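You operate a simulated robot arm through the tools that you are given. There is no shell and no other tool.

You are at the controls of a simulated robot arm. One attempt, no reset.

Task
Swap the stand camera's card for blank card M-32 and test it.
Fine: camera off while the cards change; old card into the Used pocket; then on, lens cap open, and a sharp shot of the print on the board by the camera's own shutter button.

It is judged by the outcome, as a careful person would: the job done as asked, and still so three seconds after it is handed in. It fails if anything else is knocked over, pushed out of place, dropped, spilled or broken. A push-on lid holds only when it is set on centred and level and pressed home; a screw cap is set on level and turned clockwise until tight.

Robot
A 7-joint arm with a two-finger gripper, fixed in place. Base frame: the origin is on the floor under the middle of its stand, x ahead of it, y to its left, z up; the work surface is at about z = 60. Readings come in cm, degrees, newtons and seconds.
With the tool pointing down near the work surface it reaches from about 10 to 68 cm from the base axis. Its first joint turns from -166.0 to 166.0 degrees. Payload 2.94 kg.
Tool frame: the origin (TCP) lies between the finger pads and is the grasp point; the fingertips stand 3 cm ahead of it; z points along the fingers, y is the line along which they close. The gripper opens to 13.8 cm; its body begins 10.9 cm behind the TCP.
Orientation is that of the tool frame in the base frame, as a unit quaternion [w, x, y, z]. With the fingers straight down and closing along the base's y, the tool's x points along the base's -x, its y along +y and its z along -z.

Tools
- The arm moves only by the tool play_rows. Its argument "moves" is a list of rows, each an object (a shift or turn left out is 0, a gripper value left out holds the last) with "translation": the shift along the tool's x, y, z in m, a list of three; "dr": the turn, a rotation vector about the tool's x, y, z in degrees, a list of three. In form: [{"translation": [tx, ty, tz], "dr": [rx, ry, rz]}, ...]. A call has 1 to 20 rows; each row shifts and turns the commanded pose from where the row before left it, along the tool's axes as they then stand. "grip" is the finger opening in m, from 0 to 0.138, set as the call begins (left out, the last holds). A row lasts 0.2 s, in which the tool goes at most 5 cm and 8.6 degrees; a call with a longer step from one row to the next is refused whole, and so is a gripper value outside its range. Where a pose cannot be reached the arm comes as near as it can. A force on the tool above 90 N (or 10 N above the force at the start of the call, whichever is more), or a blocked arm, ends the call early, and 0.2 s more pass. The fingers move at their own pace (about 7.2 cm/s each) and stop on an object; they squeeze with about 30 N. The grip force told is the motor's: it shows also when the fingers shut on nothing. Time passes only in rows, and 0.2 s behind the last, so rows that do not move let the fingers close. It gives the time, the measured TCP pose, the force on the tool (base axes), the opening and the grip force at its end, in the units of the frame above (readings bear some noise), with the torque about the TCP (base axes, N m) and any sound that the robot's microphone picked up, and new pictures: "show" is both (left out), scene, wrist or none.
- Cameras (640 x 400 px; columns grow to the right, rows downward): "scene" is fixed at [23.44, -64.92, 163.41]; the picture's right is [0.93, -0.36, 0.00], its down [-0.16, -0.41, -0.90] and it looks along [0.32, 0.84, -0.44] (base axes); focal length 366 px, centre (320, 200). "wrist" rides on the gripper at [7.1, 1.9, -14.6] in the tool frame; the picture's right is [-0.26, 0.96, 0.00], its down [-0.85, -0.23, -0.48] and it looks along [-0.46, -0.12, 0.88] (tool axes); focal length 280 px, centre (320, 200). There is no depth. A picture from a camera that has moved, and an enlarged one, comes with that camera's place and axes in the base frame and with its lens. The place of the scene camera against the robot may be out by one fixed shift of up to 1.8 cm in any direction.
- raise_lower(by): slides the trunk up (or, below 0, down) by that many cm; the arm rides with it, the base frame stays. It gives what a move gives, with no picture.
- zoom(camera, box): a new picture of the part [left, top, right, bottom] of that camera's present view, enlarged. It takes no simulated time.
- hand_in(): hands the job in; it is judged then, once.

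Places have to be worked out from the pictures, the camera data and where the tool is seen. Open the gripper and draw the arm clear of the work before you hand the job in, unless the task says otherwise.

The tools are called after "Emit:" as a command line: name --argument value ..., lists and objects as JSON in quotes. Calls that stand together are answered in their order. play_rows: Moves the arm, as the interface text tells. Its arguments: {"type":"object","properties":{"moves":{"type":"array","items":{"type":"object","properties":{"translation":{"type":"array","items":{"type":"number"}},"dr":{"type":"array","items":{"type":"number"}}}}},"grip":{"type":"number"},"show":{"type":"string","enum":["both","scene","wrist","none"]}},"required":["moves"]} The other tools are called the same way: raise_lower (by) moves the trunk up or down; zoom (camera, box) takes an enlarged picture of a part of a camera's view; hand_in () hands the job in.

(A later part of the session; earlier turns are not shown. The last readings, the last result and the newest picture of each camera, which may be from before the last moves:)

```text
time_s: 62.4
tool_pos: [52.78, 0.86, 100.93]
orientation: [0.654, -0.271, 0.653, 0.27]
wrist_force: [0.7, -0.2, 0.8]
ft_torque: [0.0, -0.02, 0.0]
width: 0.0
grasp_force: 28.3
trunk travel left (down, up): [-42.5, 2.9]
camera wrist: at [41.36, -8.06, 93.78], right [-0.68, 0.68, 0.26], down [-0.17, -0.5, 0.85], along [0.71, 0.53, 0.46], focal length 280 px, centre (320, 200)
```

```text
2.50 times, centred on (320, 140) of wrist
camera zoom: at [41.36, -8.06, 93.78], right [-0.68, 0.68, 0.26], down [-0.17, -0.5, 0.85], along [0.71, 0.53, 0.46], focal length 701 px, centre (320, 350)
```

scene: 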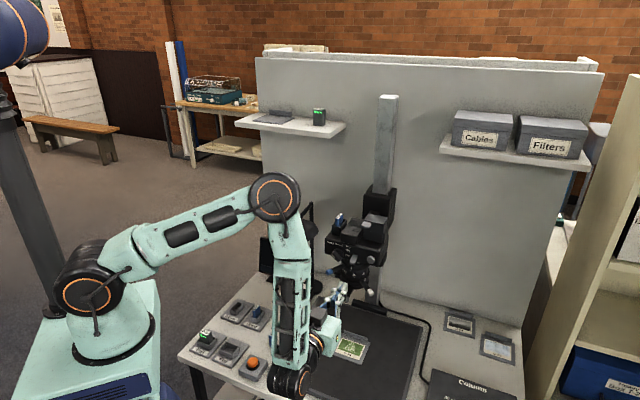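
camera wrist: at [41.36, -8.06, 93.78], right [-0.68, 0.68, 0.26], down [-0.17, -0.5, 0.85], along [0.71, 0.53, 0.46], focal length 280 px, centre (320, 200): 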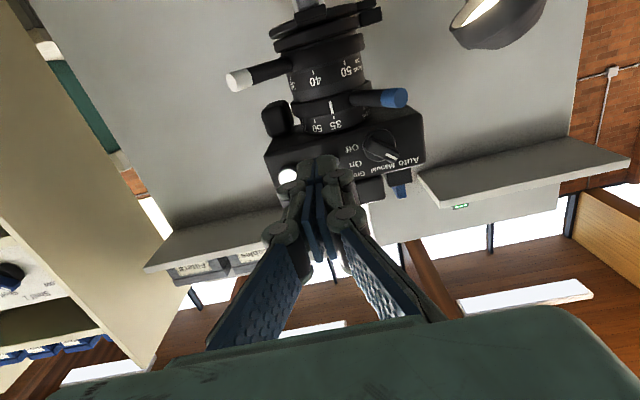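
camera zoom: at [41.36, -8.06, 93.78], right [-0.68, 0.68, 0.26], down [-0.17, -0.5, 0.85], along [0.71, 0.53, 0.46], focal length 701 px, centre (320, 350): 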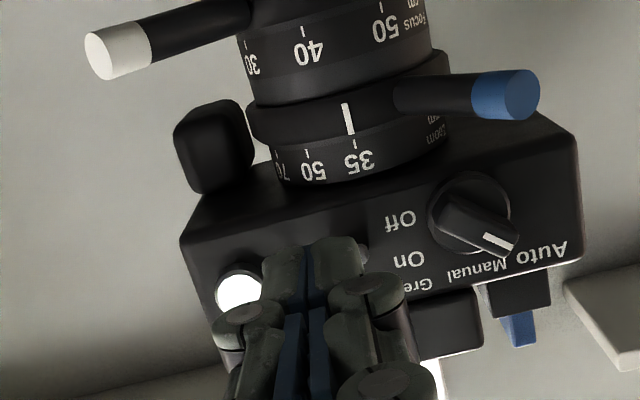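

M-32 is in the slot, toggle down at Off. I lower 0.5 cm more and slide forward so the fingertips are just under the toggle.

Emit:
play_rows --moves '[{"translation": [0.005, 0, 0]}, {"translation": [0, 0, 0.028]}, {"translation": [0, 0, 0.028]}, {"translation": [0, 0, 0.02]}, {}]' --show "both"

Emit:
zoom --camera "scene" --box '[310, 215, 390, 275]'

Emit:
zoom --camera "wrist" --box '[220, 60, 420, 220]'

```text
time_s: 63.6
tool_pos: [58.15, 6.34, 100.49]
orientation: [0.653, -0.271, 0.653, 0.272]
wrist_force: [-0.1, 0.2, -0.8]
ft_torque: [-0.01, -0.01, 0.01]
width: 0.01
grasp_force: 28.6
trunk travel left (down, up): [-42.5, 2.9]
camera wrist: at [46.64, -2.58, 93.34], right [-0.68, 0.68, 0.26], down [-0.17, -0.5, 0.85], along [0.71, 0.53, 0.46], focal length 280 px, centre (320, 200)
```

scene: 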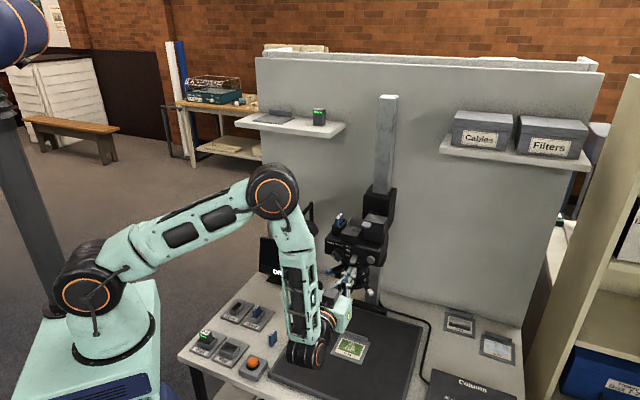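
wrist: 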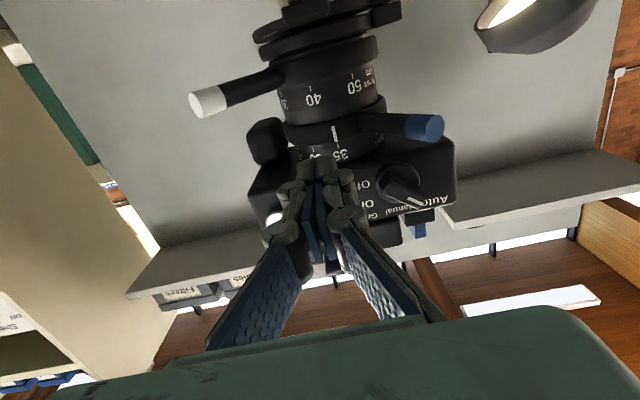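

```text
6.67 times, centred on (350, 245) of scene
camera zoom: at [23.44, -64.92, 163.41], right [0.93, -0.36, 0.0], down [-0.16, -0.41, -0.9], along [0.32, 0.84, -0.44], focal length 2439 px, centre (120, -100)
```

zoom: 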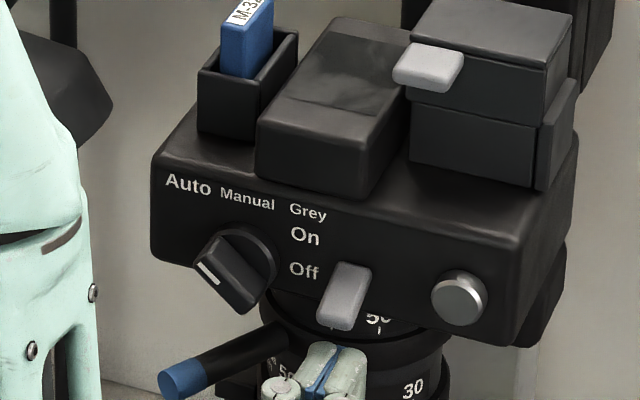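

```text
2.50 times, centred on (320, 140) of wrist
camera zoom: at [46.64, -2.58, 93.34], right [-0.68, 0.68, 0.26], down [-0.17, -0.5, 0.85], along [0.71, 0.53, 0.46], focal length 701 px, centre (320, 350)
```

zoom: 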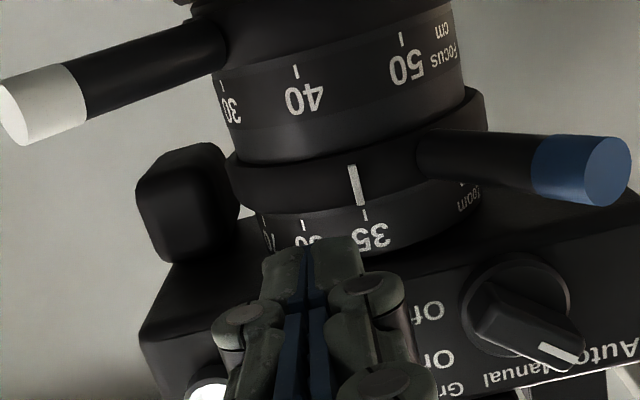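

The fingertips are just below the toggle. I advance 0.5 cm more and raise in small steps to push it up to On.

Emit:
play_rows --moves '[{"translation": [0, 0, 0.005]}, {"translation": [-0.003, 0, 0]}, {"translation": [-0.003, 0, 0]}, {"translation": [-0.003, 0, 0]}, {"translation": [-0.003, 0, 0]}, {"translation": [-0.003, 0, 0]}, {}]' --show "both"

Emit:
zoom --camera "scene" --box '[310, 215, 390, 275]'

```text
time_s: 65.2
tool_pos: [58.48, 6.67, 101.91]
orientation: [0.653, -0.271, 0.654, 0.27]
wrist_force: [0.2, -0.1, -0.4]
ft_torque: [0.0, -0.02, 0.01]
width: 0.59
grasp_force: 28.4
trunk travel left (down, up): [-42.5, 2.9]
camera wrist: at [46.97, -2.21, 94.77], right [-0.68, 0.68, 0.26], down [-0.17, -0.5, 0.85], along [0.71, 0.53, 0.46], focal length 280 px, centre (320, 200)
```

scene: 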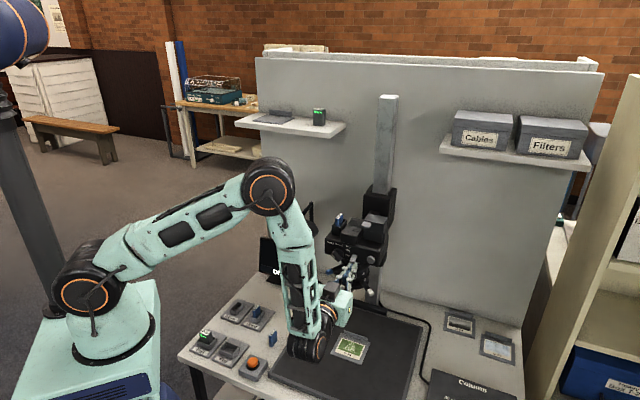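
wrist: 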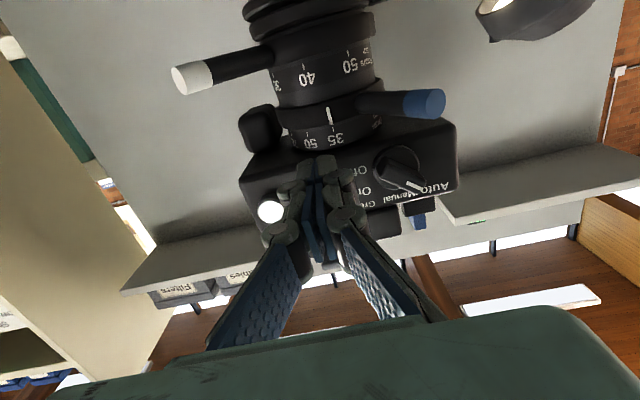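

```text
6.67 times, centred on (350, 245) of scene
camera zoom: at [23.44, -64.92, 163.41], right [0.93, -0.36, 0.0], down [-0.16, -0.41, -0.9], along [0.32, 0.84, -0.44], focal length 2439 px, centre (120, -100)
```

zoom: 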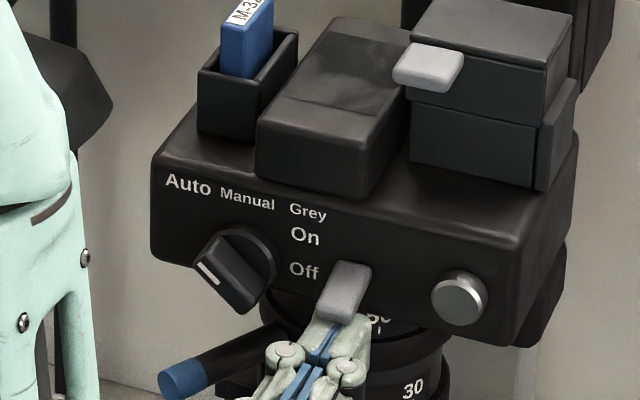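

The toggle is starting to ride up on the fingertips. I continue raising.

Emit:
play_rows --moves '[{"translation": [-0.003, 0, 0]}, {"translation": [-0.003, 0, 0]}, {"translation": [-0.003, 0, 0]}, {}]' --show "scene"

Emit:
zoom --camera "scene" --box '[310, 215, 390, 275]'

Emit:
zoom --camera "scene" --box '[230, 220, 320, 300]'

```text
time_s: 66.2
tool_pos: [58.51, 6.61, 102.94]
orientation: [0.653, -0.271, 0.653, 0.271]
wrist_force: [-0.7, 0.3, -0.1]
ft_torque: [0.0, -0.01, 0.02]
width: 0.02
grasp_force: 28.7
trunk travel left (down, up): [-42.5, 2.9]
```

scene: 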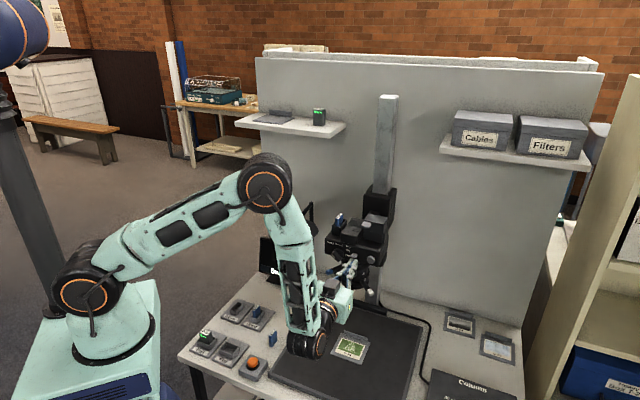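

```text
6.67 times, centred on (350, 245) of scene
camera zoom: at [23.44, -64.92, 163.41], right [0.93, -0.36, 0.0], down [-0.16, -0.41, -0.9], along [0.32, 0.84, -0.44], focal length 2439 px, centre (120, -100)
```

zoom: 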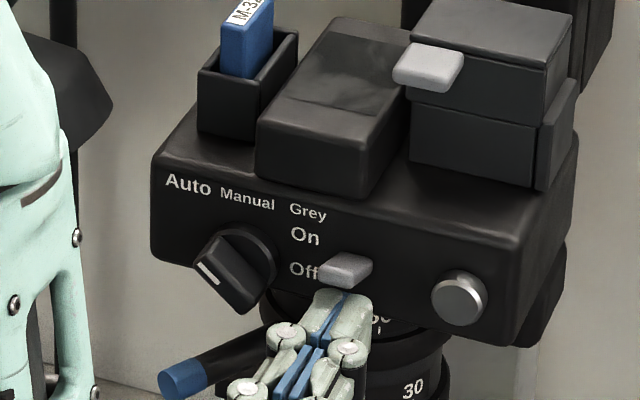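

```text
5.00 times, centred on (275, 260) of scene
camera zoom: at [23.44, -64.92, 163.41], right [0.93, -0.36, 0.0], down [-0.16, -0.41, -0.9], along [0.32, 0.84, -0.44], focal length 1829 px, centre (545, -100)
```

zoom: 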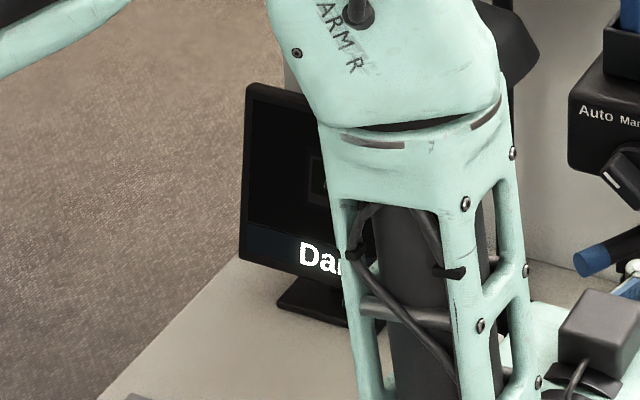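

The toggle is at On and the monitor shows "Dark" again. I withdraw, lower to the level of the cap's peg (r≈34.9, n≈48.2, z≈88–91) and line up to its right.

Emit:
play_rows --moves '[{"translation": [0, 0, -0.03]}, {"translation": [0, 0, -0.03]}, {"translation": [0, 0, -0.025]}, {"translation": [0.048, -0.007, 0]}, {"translation": [0.048, -0.007, 0]}, {"translation": [0.047, -0.008, 0]}, {}]' --show "both"

Emit:
zoom --camera "scene" --box '[240, 215, 400, 315]'

Emit:
zoom --camera "wrist" --box '[220, 100, 420, 260]'

```text
time_s: 67.8
tool_pos: [54.06, -0.91, 88.55]
orientation: [0.654, -0.27, 0.653, 0.27]
wrist_force: [-0.3, -0.1, 0.7]
ft_torque: [0.02, -0.01, 0.04]
width: 0.01
grasp_force: 28.3
trunk travel left (down, up): [-42.5, 2.9]
camera wrist: at [42.54, -9.83, 81.37], right [-0.68, 0.68, 0.26], down [-0.17, -0.5, 0.85], along [0.71, 0.53, 0.46], focal length 280 px, centre (320, 200)
```

scene: 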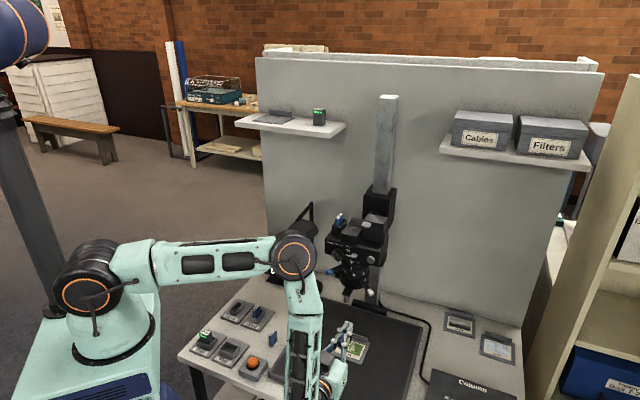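
wrist: 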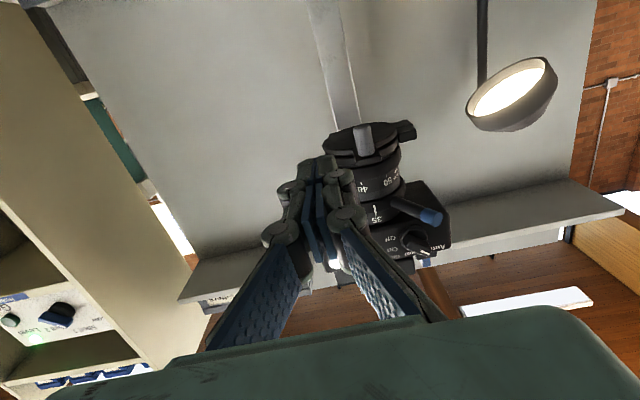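

```text
4.00 times, centred on (320, 265) of scene
camera zoom: at [23.44, -64.92, 163.41], right [0.93, -0.36, 0.0], down [-0.16, -0.41, -0.9], along [0.32, 0.84, -0.44], focal length 1463 px, centre (320, -60)
```

zoom: 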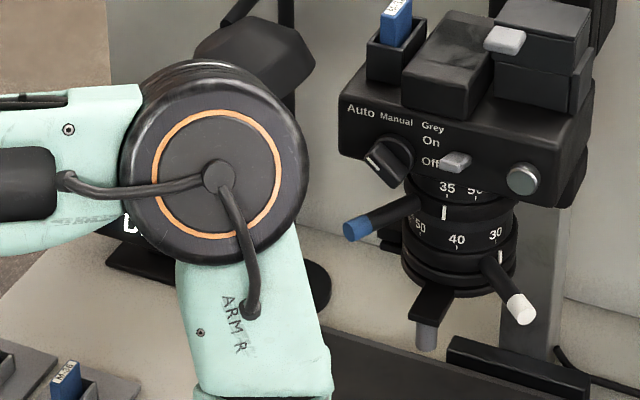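

```text
2.50 times, centred on (320, 180) of wrist
camera zoom: at [42.54, -9.83, 81.37], right [-0.68, 0.68, 0.26], down [-0.17, -0.5, 0.85], along [0.71, 0.53, 0.46], focal length 701 px, centre (320, 250)
```

zoom: 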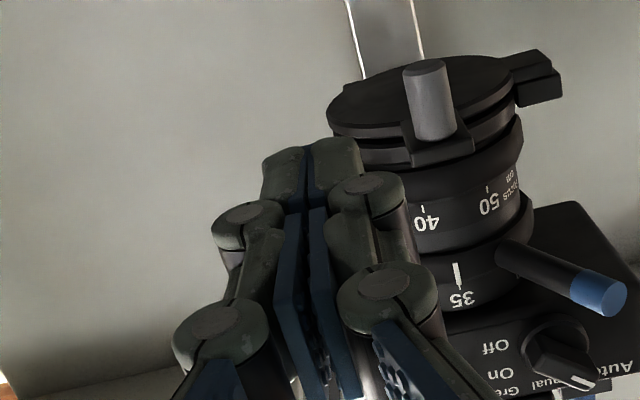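

The peg is at r≈35.05, z≈88–91, my fingertips right of it. I slide forward so the fingers stand beside the peg, then start pushing left gently.

Emit:
play_rows --moves '[{"translation": [0, 0, 0.03]}, {"translation": [0, 0, 0.03]}, {"translation": [0, 0, 0.026]}, {"translation": [0, 0.008, 0]}, {"translation": [0, 0.008, 0]}, {"translation": [0, 0.005, 0]}, {}]' --show "both"

Emit:
zoom --camera "scene" --box '[300, 235, 400, 305]'

Emit:
zoom --camera "wrist" --box '[220, 60, 420, 220]'

```text
time_s: 69.4
tool_pos: [58.72, 6.69, 88.63]
orientation: [0.654, -0.271, 0.652, 0.272]
wrist_force: [1.0, -1.5, -0.2]
ft_torque: [0.0, 0.02, -0.02]
width: 0.0
grasp_force: 27.9
trunk travel left (down, up): [-42.5, 2.9]
camera wrist: at [47.11, -2.31, 81.4], right [-0.68, 0.68, 0.26], down [-0.17, -0.5, 0.85], along [0.71, 0.53, 0.46], focal length 280 px, centre (320, 200)
```

scene: 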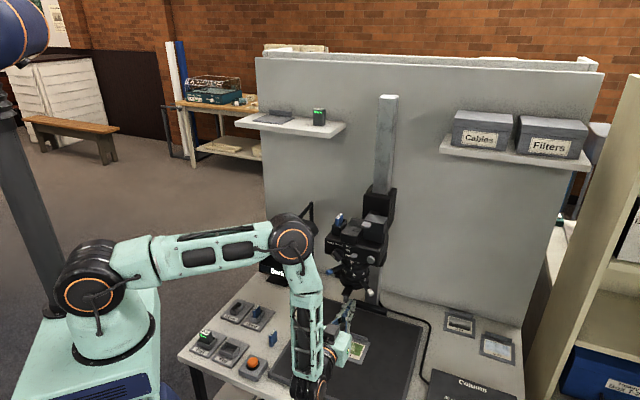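
wrist: 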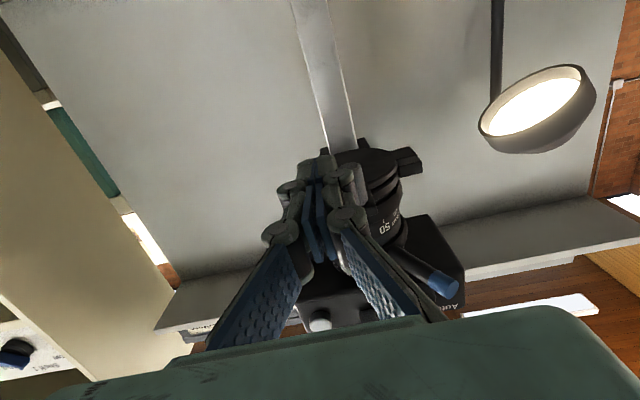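

```text
5.71 times, centred on (350, 270) of scene
camera zoom: at [23.44, -64.92, 163.41], right [0.93, -0.36, 0.0], down [-0.16, -0.41, -0.9], along [0.32, 0.84, -0.44], focal length 2090 px, centre (149, -200)
```

zoom: 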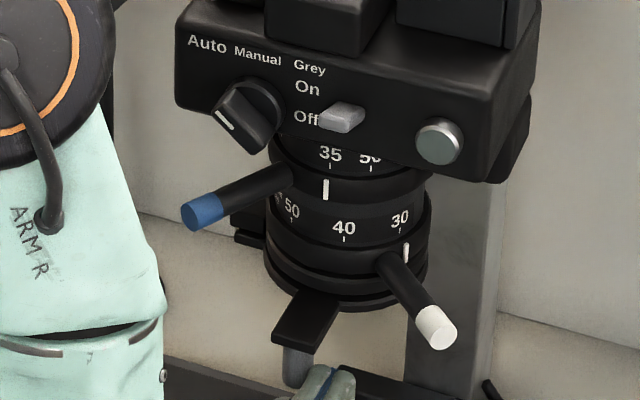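

```text
2.50 times, centred on (320, 140) of wrist
camera zoom: at [47.11, -2.31, 81.4], right [-0.68, 0.68, 0.26], down [-0.17, -0.5, 0.85], along [0.71, 0.53, 0.46], focal length 701 px, centre (320, 350)
```

zoom: 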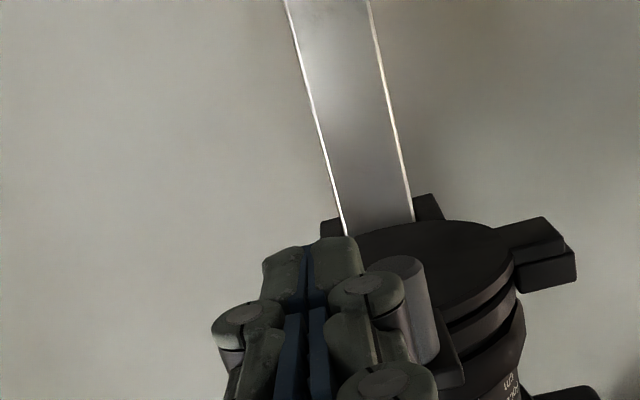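

The finger is just beside the peg. I push left in 0.5 cm steps and watch force and the cap.

Emit:
play_rows --moves '[{"translation": [0, 0.005, 0]}, {"translation": [0, 0.005, 0]}, {"translation": [0, 0.005, 0]}, {"translation": [0, 0.005, 0]}, {}]' --show "both"

Emit:
zoom --camera "scene" --box '[300, 235, 400, 305]'

Emit:
zoom --camera "wrist" --box '[220, 60, 420, 220]'

```text
time_s: 70.6
tool_pos: [57.13, 7.55, 88.61]
orientation: [0.653, -0.268, 0.655, 0.268]
wrist_force: [-11.2, -36.3, -0.7]
ft_torque: [-0.03, -0.03, 0.2]
width: 0.0
grasp_force: 28.1
trunk travel left (down, up): [-42.5, 2.9]
camera wrist: at [45.57, -1.33, 81.42], right [-0.68, 0.69, 0.26], down [-0.18, -0.5, 0.85], along [0.71, 0.53, 0.46], focal length 280 px, centre (320, 200)
```

scene: 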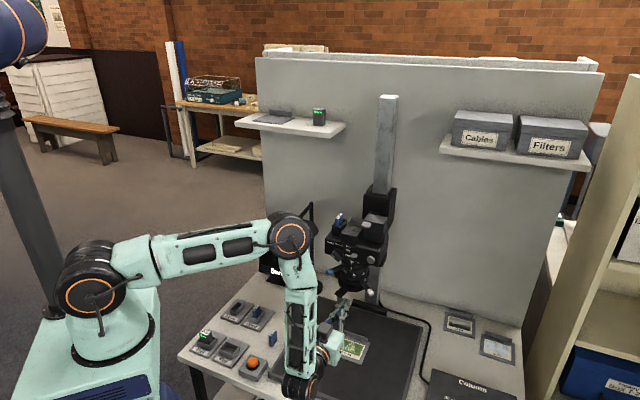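
wrist: 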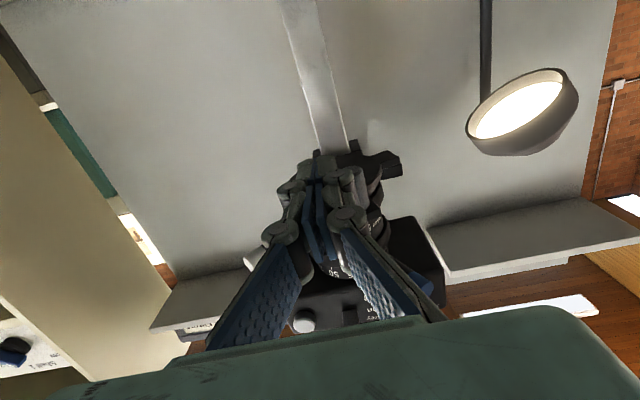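

```text
5.71 times, centred on (350, 270) of scene
camera zoom: at [23.44, -64.92, 163.41], right [0.93, -0.36, 0.0], down [-0.16, -0.41, -0.9], along [0.32, 0.84, -0.44], focal length 2090 px, centre (149, -200)
```

zoom: 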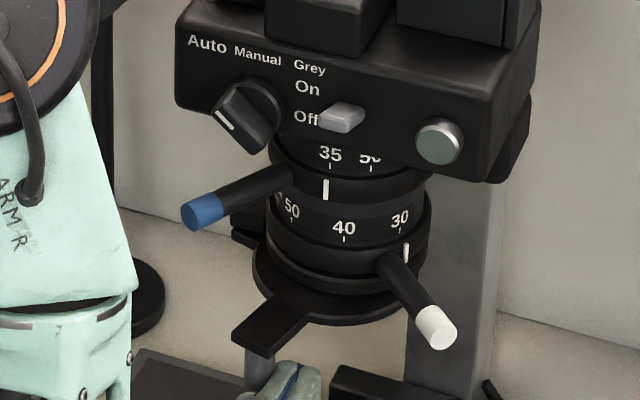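

```text
2.50 times, centred on (320, 140) of wrist
camera zoom: at [45.57, -1.33, 81.42], right [-0.68, 0.69, 0.26], down [-0.18, -0.5, 0.85], along [0.71, 0.53, 0.46], focal length 701 px, centre (320, 350)
```

zoom: 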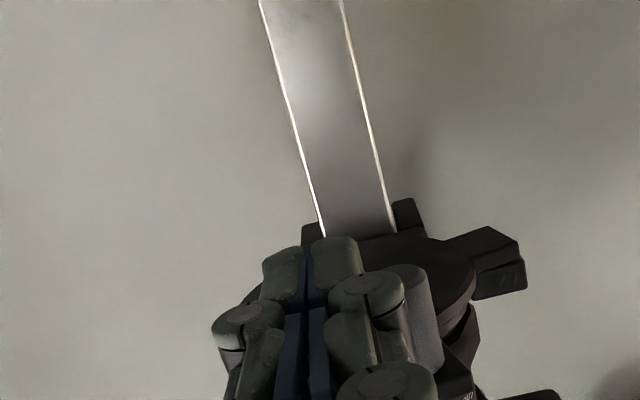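

The cap is swinging open (about 20°), but the peg is also moving toward me and pressing the finger back (≈34 N). I ease back in n to follow its arc, then continue left.

Emit:
play_rows --moves '[{"translation": [0, 0, -0.008]}, {"translation": [0, 0, -0.007]}, {"translation": [0, 0.004, 0]}, {"translation": [0, 0.005, 0]}, {}]' --show "both"

Emit:
zoom --camera "scene" --box '[300, 235, 400, 305]'

Emit:
zoom --camera "wrist" --box '[220, 60, 420, 220]'

```text
time_s: 71.8
tool_pos: [55.51, 7.59, 88.53]
orientation: [0.654, -0.27, 0.653, 0.271]
wrist_force: [0.0, 0.2, -0.1]
ft_torque: [0.02, 0.02, 0.0]
width: 0.01
grasp_force: 28.1
trunk travel left (down, up): [-42.5, 2.9]
camera wrist: at [44.0, -1.22, 81.4], right [-0.68, 0.68, 0.26], down [-0.17, -0.5, 0.85], along [0.71, 0.53, 0.46], focal length 280 px, centre (320, 200)
```

scene: 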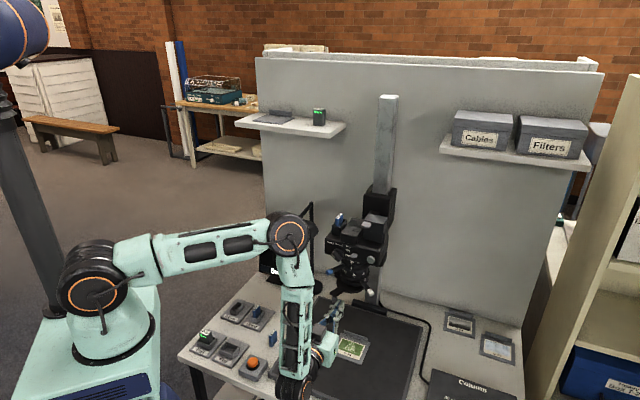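
wrist: 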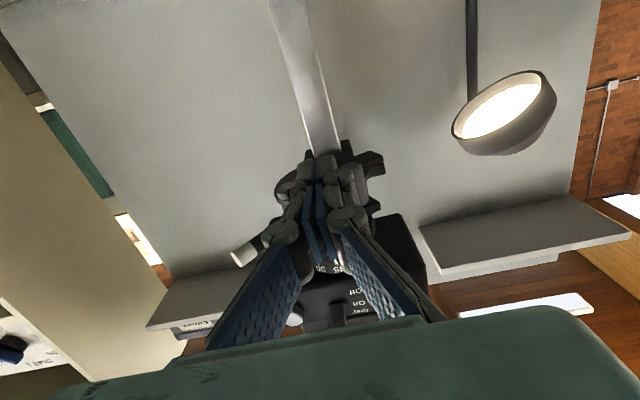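

```text
5.71 times, centred on (350, 270) of scene
camera zoom: at [23.44, -64.92, 163.41], right [0.93, -0.36, 0.0], down [-0.16, -0.41, -0.9], along [0.32, 0.84, -0.44], focal length 2090 px, centre (149, -200)
```

zoom: 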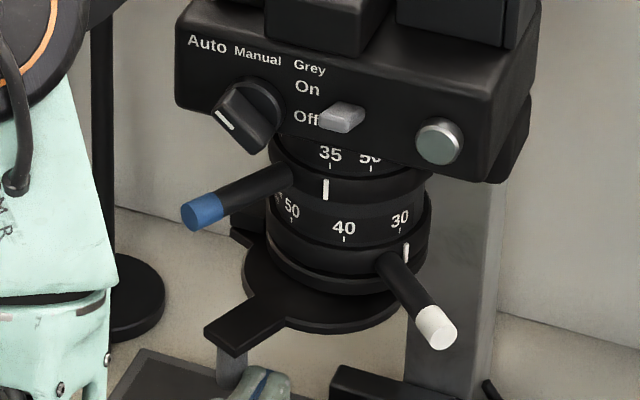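

```text
2.50 times, centred on (320, 140) of wrist
camera zoom: at [44.0, -1.22, 81.4], right [-0.68, 0.68, 0.26], down [-0.17, -0.5, 0.85], along [0.71, 0.53, 0.46], focal length 701 px, centre (320, 350)
```

zoom: 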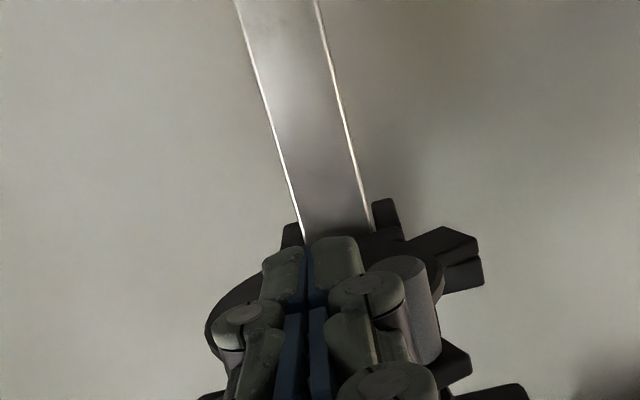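

The cap keeps swinging with negligible force now. I continue pushing left.

Emit:
play_rows --moves '[{"translation": [0, 0.006, -0.002]}, {"translation": [0, 0.006, -0.001]}, {"translation": [0, 0.006, 0]}, {"translation": [0, 0.006, 0]}, {"translation": [0, 0.006, 0]}, {}]' --show "wrist"

Emit:
zoom --camera "scene" --box '[300, 235, 400, 305]'

Emit:
zoom --camera "wrist" --box '[220, 60, 420, 220]'

```text
time_s: 73.2
tool_pos: [53.77, 9.62, 88.46]
orientation: [0.652, -0.271, 0.654, 0.272]
wrist_force: [0.4, -0.6, 0.2]
ft_torque: [-0.02, 0.01, -0.01]
width: 0.0
grasp_force: 28.2
out of reach, approached as far as the arm can: row 5
trunk travel left (down, up): [-42.5, 2.9]
camera wrist: at [42.25, 0.74, 81.44], right [-0.68, 0.68, 0.26], down [-0.17, -0.5, 0.85], along [0.71, 0.53, 0.46], focal length 280 px, centre (320, 200)
```

wrist: 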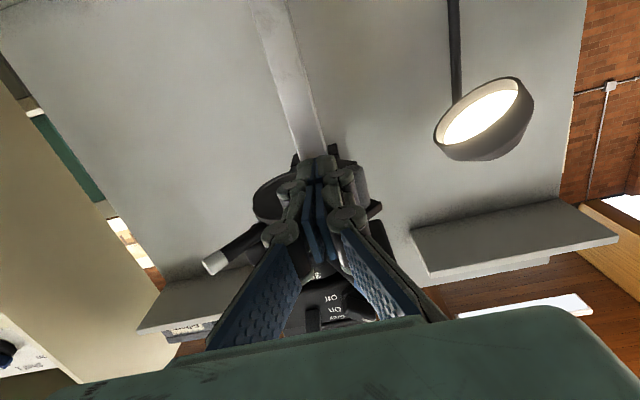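

```text
5.71 times, centred on (350, 270) of scene
camera zoom: at [23.44, -64.92, 163.41], right [0.93, -0.36, 0.0], down [-0.16, -0.41, -0.9], along [0.32, 0.84, -0.44], focal length 2090 px, centre (149, -200)
```

zoom: 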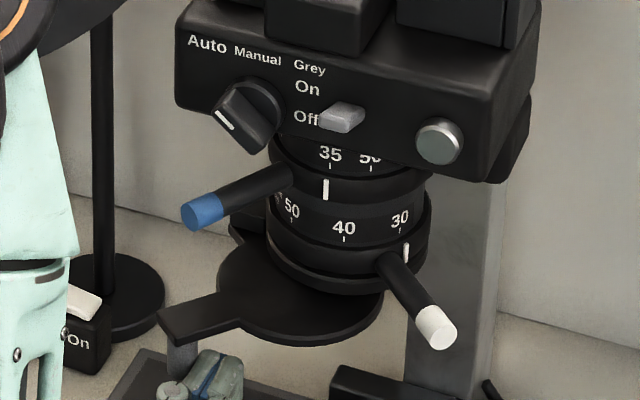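

```text
2.50 times, centred on (320, 140) of wrist
camera zoom: at [42.25, 0.74, 81.44], right [-0.68, 0.68, 0.26], down [-0.17, -0.5, 0.85], along [0.71, 0.53, 0.46], focal length 701 px, centre (320, 350)
```

zoom: 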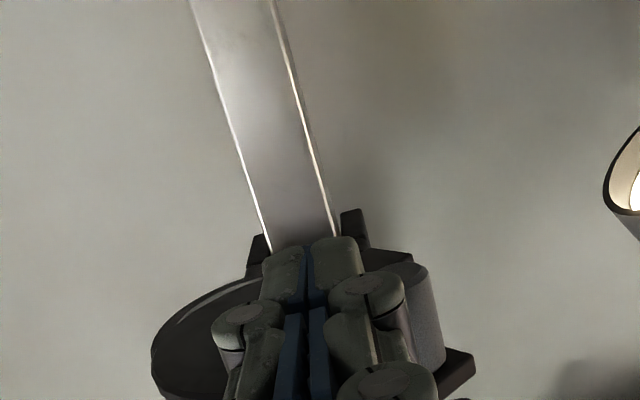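

The cap is about 40° open but the arm is at its limit with the tool level this low. I'll back out, raise the arm 20 cm, and lower the trunk 20 cm so the shoulder is nearer the work height.

Emit:
play_rows --moves '[{"translation": [0, -0.006, 0]}, {"translation": [0, -0.03, -0.03]}, {"translation": [0, -0.02, -0.035]}, {"translation": [-0.045, 0, 0]}, {"translation": [-0.045, 0, 0]}, {"translation": [-0.045, 0, 0]}, {"translation": [-0.045, 0, 0]}, {"translation": [-0.02, 0, 0]}, {}]' --show "both"

Emit:
zoom --camera "scene" --box '[240, 215, 400, 315]'

```text
time_s: 75.2
tool_pos: [53.73, 1.17, 108.54]
orientation: [0.653, -0.271, 0.653, 0.271]
wrist_force: [-0.5, -0.4, -0.1]
ft_torque: [0.02, 0.0, 0.0]
width: 0.0
grasp_force: 28.3
out of reach, approached as far as the arm can: row 3
trunk travel left (down, up): [-42.5, 2.9]
camera wrist: at [42.27, -7.71, 101.43], right [-0.68, 0.68, 0.26], down [-0.17, -0.5, 0.85], along [0.71, 0.53, 0.46], focal length 280 px, centre (320, 200)
```

scene: 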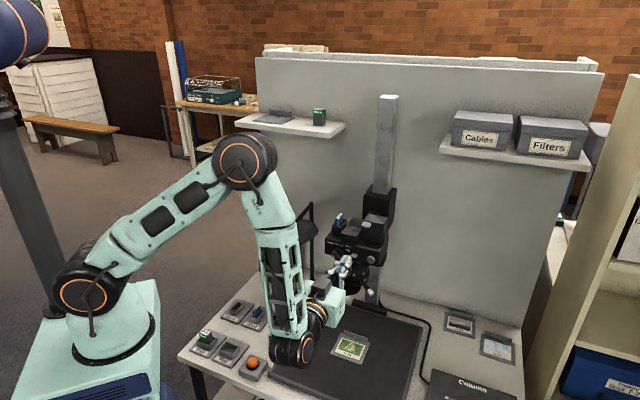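
wrist: 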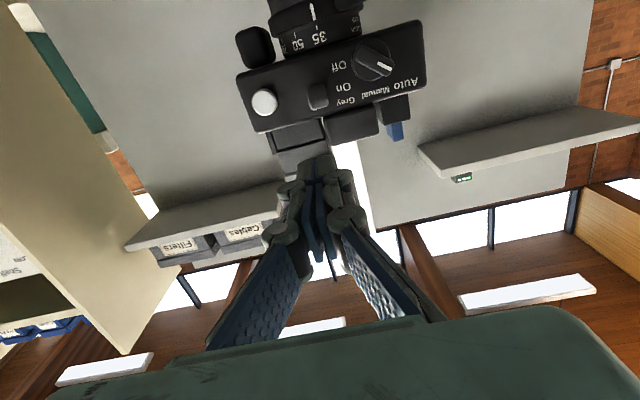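

```text
4.00 times, centred on (320, 265) of scene
camera zoom: at [23.44, -64.92, 163.41], right [0.93, -0.36, 0.0], down [-0.16, -0.41, -0.9], along [0.32, 0.84, -0.44], focal length 1463 px, centre (320, -60)
```

zoom: 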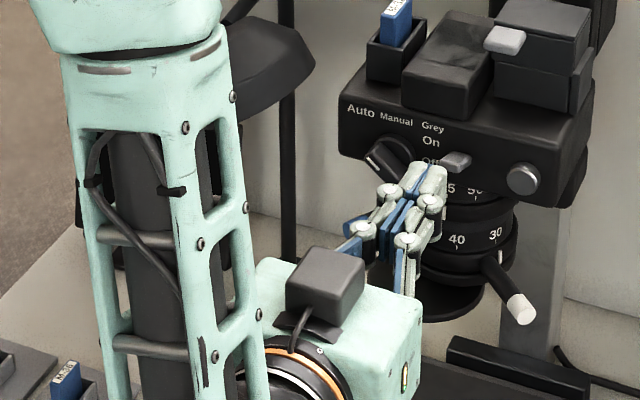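

Clear of the camera. I lower the trunk 20 cm now.

Emit:
raise_lower --by -20

```text
time_s: 77.4
tool_pos: [53.79, 1.28, 88.5]
orientation: [0.653, -0.27, 0.654, 0.27]
wrist_force: [0.4, 1.2, 0.4]
ft_torque: [-0.02, 0.01, -0.01]
width: 0.01
grasp_force: 28.6
trunk travel left (down, up): [-22.5, 22.9]
```

Now at the same height with a lower shoulder. I move to the right-hand side of the peg again and look.

Emit:
play_rows --moves '[{"translation": [0, 0.04, 0.01]}, {"translation": [0, 0.006, 0.0]}, {}]' --show "both"

Emit:
zoom --camera "wrist" --box '[220, 60, 420, 220]'

Emit:
zoom --camera "scene" --box '[240, 215, 400, 315]'

```text
time_s: 78.2
tool_pos: [51.38, 5.06, 88.53]
orientation: [0.653, -0.271, 0.653, 0.271]
wrist_force: [-0.3, 0.1, -0.1]
ft_torque: [0.01, 0.01, 0.02]
width: 0.0
grasp_force: 28.6
trunk travel left (down, up): [-22.5, 22.9]
camera wrist: at [39.79, -3.8, 81.43], right [-0.68, 0.68, 0.26], down [-0.17, -0.5, 0.85], along [0.71, 0.53, 0.46], focal length 280 px, centre (320, 200)
```

scene: 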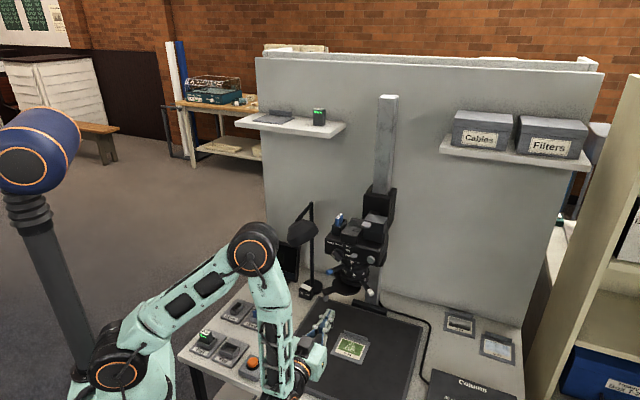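
wrist: 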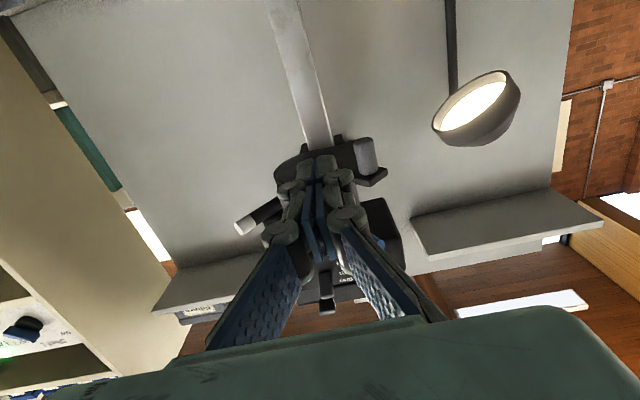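

```text
2.50 times, centred on (320, 140) of wrist
camera zoom: at [39.79, -3.8, 81.43], right [-0.68, 0.68, 0.26], down [-0.17, -0.5, 0.85], along [0.71, 0.53, 0.46], focal length 701 px, centre (320, 350)
```

zoom: 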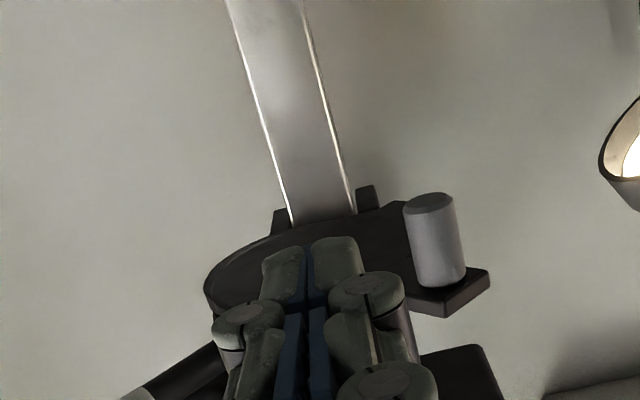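

```text
4.00 times, centred on (320, 265) of scene
camera zoom: at [23.44, -64.92, 163.41], right [0.93, -0.36, 0.0], down [-0.16, -0.41, -0.9], along [0.32, 0.84, -0.44], focal length 1463 px, centre (320, -60)
```

zoom: 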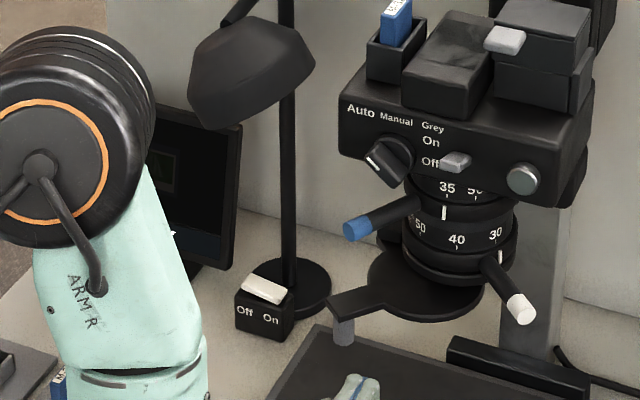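

Peg measured at r 29.35, n 46.2. I go forward beside it and push it further left, following its arc.

Emit:
play_rows --moves '[{"translation": [0, 0, 0.022]}, {"translation": [0, 0, 0.02]}, {"translation": [0, 0.006, 0]}, {"translation": [0, 0.006, 0.0]}, {"translation": [0, 0.007, 0.001]}, {"translation": [0, 0.007, 0.003]}, {"translation": [0, 0.007, 0.004]}, {"translation": [0, 0.007, 0.005]}, {}]' --show "both"

Emit:
zoom --camera "wrist" --box '[220, 60, 420, 220]'

Emit:
zoom --camera "scene" --box '[240, 215, 400, 315]'

```text
time_s: 80.2
tool_pos: [52.34, 11.8, 88.53]
orientation: [0.653, -0.271, 0.653, 0.271]
wrist_force: [-0.6, -0.6, 1.1]
ft_torque: [-0.03, 0.04, -0.03]
width: 0.02
grasp_force: 28.0
trunk travel left (down, up): [-22.5, 22.9]
camera wrist: at [40.77, 2.96, 81.4], right [-0.68, 0.68, 0.26], down [-0.17, -0.5, 0.85], along [0.71, 0.53, 0.46], focal length 280 px, centre (320, 200)
```

scene: 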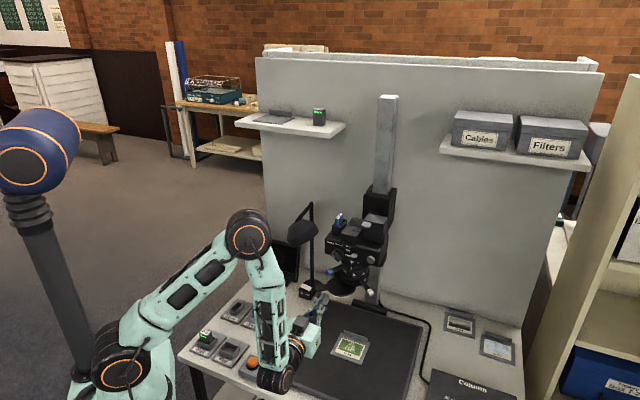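
wrist: 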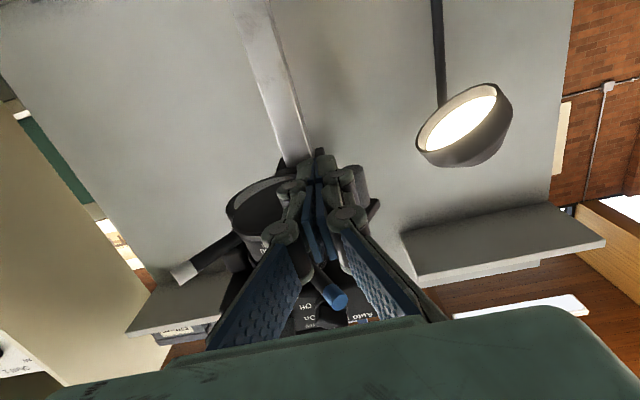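

```text
2.50 times, centred on (320, 140) of wrist
camera zoom: at [40.77, 2.96, 81.4], right [-0.68, 0.68, 0.26], down [-0.17, -0.5, 0.85], along [0.71, 0.53, 0.46], focal length 701 px, centre (320, 350)
```

zoom: 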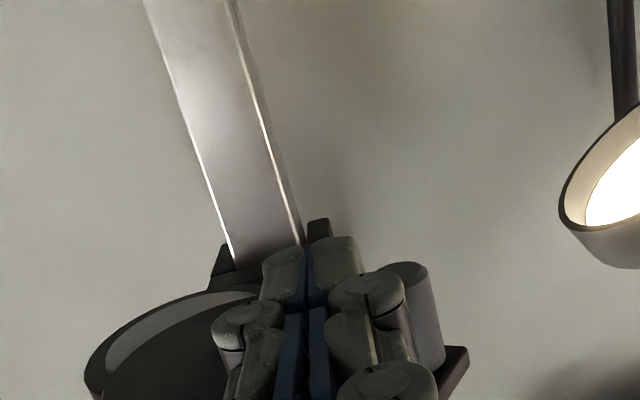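

```text
4.00 times, centred on (320, 265) of scene
camera zoom: at [23.44, -64.92, 163.41], right [0.93, -0.36, 0.0], down [-0.16, -0.41, -0.9], along [0.32, 0.84, -0.44], focal length 1463 px, centre (320, -60)
```

zoom: 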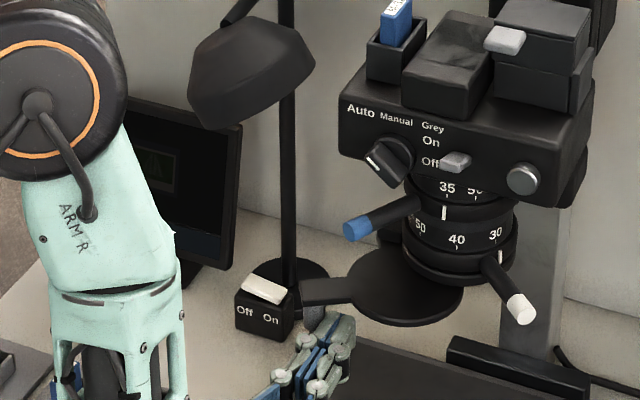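

The cap is about 65° open and the lens is starting to show. I continue following the arc left and back.

Emit:
play_rows --moves '[{"translation": [0, 0.006, 0.0025]}, {"translation": [0, 0.006, 0.0025]}, {"translation": [0, 0.006, 0.0025]}, {"translation": [0, 0.005, 0.0048]}, {"translation": [0, 0.005, 0.0048]}, {"translation": [0, 0.005, 0.0048]}, {}]' --show "both"

Emit:
zoom --camera "wrist" --box '[160, 60, 420, 260]'

Emit:
zoom --camera "scene" --box '[240, 215, 400, 315]'

```text
time_s: 81.8
tool_pos: [51.56, 15.74, 88.55]
orientation: [0.653, -0.271, 0.653, 0.271]
wrist_force: [-0.1, -0.4, 0.7]
ft_torque: [-0.01, 0.01, -0.03]
width: 0.0
grasp_force: 28.6
trunk travel left (down, up): [-22.5, 22.9]
camera wrist: at [40.07, 6.87, 81.42], right [-0.68, 0.68, 0.26], down [-0.17, -0.5, 0.85], along [0.71, 0.53, 0.46], focal length 280 px, centre (320, 200)
```

scene: 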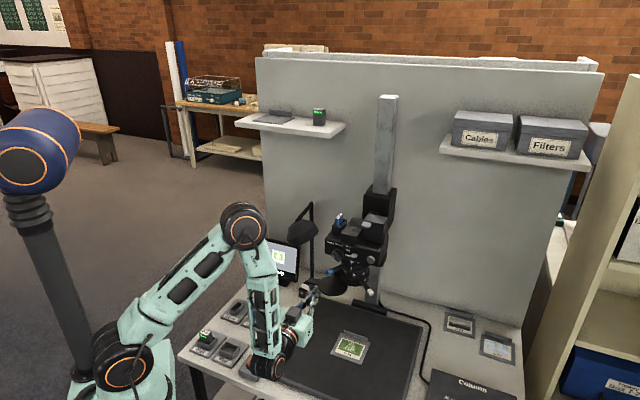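
wrist: 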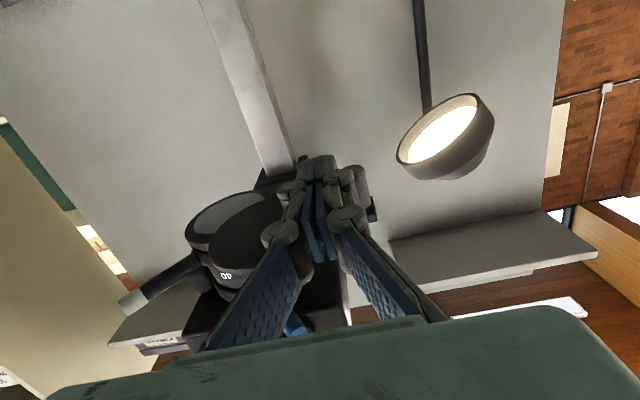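

```text
2.00 times, centred on (290, 160) of wrist
camera zoom: at [40.07, 6.87, 81.42], right [-0.68, 0.68, 0.26], down [-0.17, -0.5, 0.85], along [0.71, 0.53, 0.46], focal length 561 px, centre (380, 280)
```

zoom: 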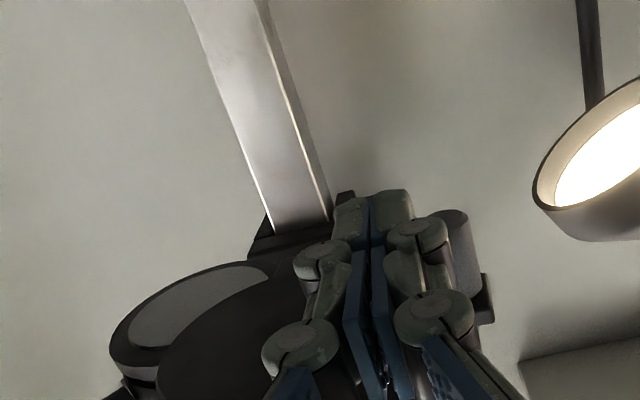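

```text
4.00 times, centred on (320, 265) of scene
camera zoom: at [23.44, -64.92, 163.41], right [0.93, -0.36, 0.0], down [-0.16, -0.41, -0.9], along [0.32, 0.84, -0.44], focal length 1463 px, centre (320, -60)
```

zoom: 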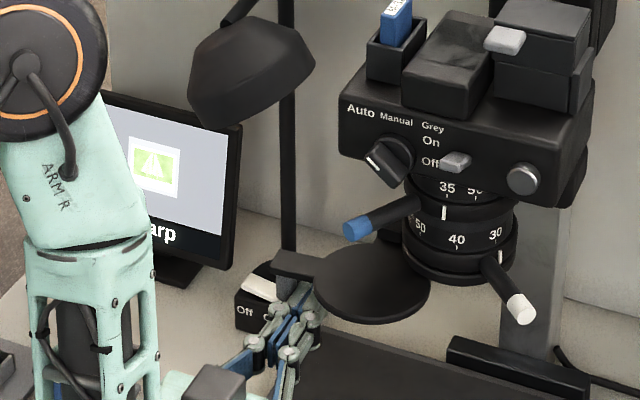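

The monitor has brightened and shows the print, with text ending "…arp". I open the cap further so it is well clear of the lens.

Emit:
play_rows --moves '[{"translation": [0, 0.005, 0.0075]}, {"translation": [0, 0.005, 0.0075]}, {"translation": [0, 0.004, 0.0075]}, {"translation": [0, 0.003, 0.0075]}, {}]' --show "both"

Emit:
zoom --camera "wrist" --box '[160, 60, 420, 260]'

Emit:
zoom --camera "scene" --box '[240, 215, 400, 315]'

```text
time_s: 83.0
tool_pos: [52.65, 18.84, 88.59]
orientation: [0.654, -0.27, 0.653, 0.27]
wrist_force: [0.3, -8.8, -0.5]
ft_torque: [-0.01, -0.01, 0.04]
width: 0.0
grasp_force: 28.4
trunk travel left (down, up): [-22.5, 22.9]
camera wrist: at [41.0, 10.04, 81.43], right [-0.68, 0.68, 0.26], down [-0.18, -0.5, 0.85], along [0.71, 0.53, 0.46], focal length 280 px, centre (320, 200)
```

scene: 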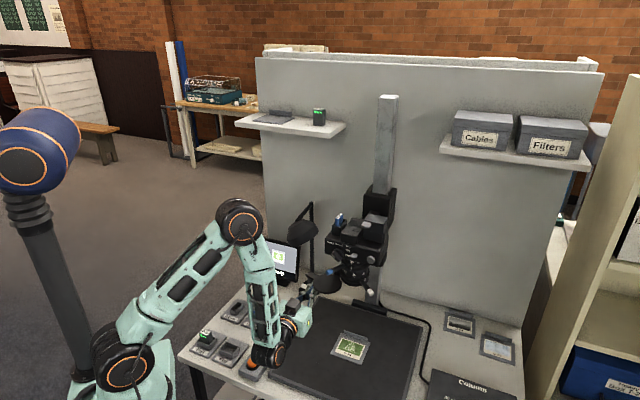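
wrist: 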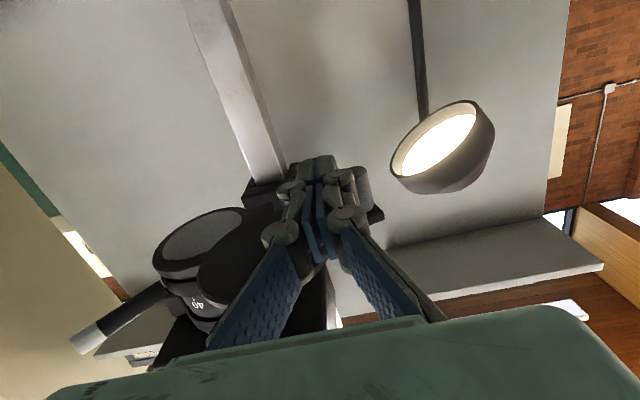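

```text
2.00 times, centred on (290, 160) of wrist
camera zoom: at [41.0, 10.04, 81.43], right [-0.68, 0.68, 0.26], down [-0.18, -0.5, 0.85], along [0.71, 0.53, 0.46], focal length 561 px, centre (380, 280)
```

zoom: 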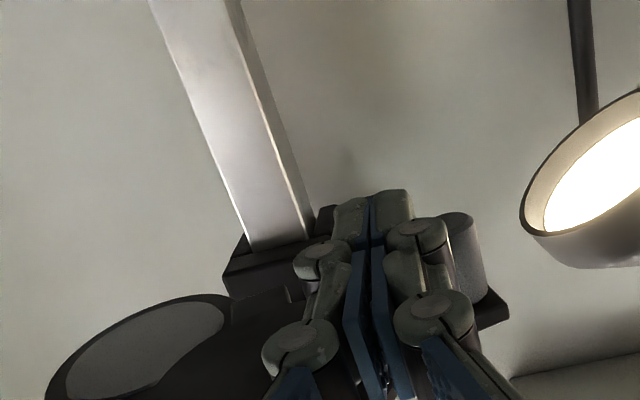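

```text
4.00 times, centred on (320, 265) of scene
camera zoom: at [23.44, -64.92, 163.41], right [0.93, -0.36, 0.0], down [-0.16, -0.41, -0.9], along [0.32, 0.84, -0.44], focal length 1463 px, centre (320, -60)
```

zoom: 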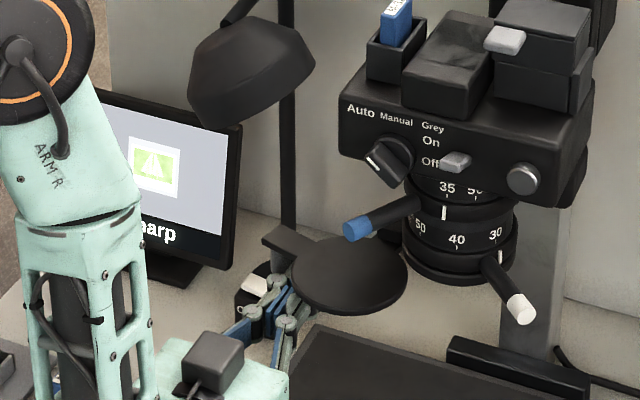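

The cap is roughly 100° open with a slight resistance now. I push a touch more to see if it's at its stop.

Emit:
play_rows --moves '[{"translation": [0, 0.002, 0.004]}, {"translation": [0, 0.002, 0.004]}, {}]' --show "scene"

Emit:
zoom --camera "scene" --box '[240, 215, 400, 315]'

```text
time_s: 83.8
tool_pos: [53.07, 19.3, 88.54]
orientation: [0.656, -0.266, 0.655, 0.266]
wrist_force: [6.2, -30.4, -1.0]
ft_torque: [0.0, 0.0, 0.07]
width: 0.0
grasp_force: 28.4
trunk travel left (down, up): [-22.5, 22.9]
```

scene: 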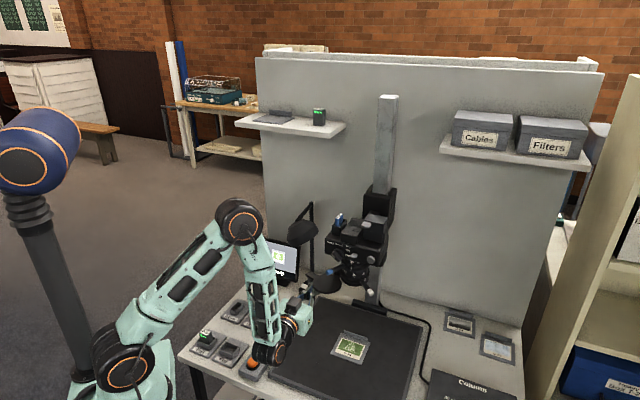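

```text
4.00 times, centred on (320, 265) of scene
camera zoom: at [23.44, -64.92, 163.41], right [0.93, -0.36, 0.0], down [-0.16, -0.41, -0.9], along [0.32, 0.84, -0.44], focal length 1463 px, centre (320, -60)
```

zoom: 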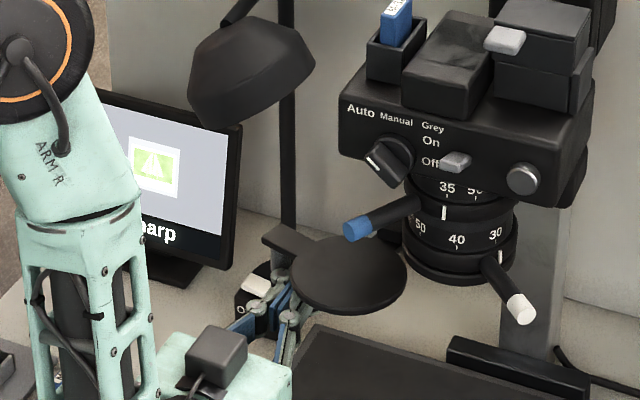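

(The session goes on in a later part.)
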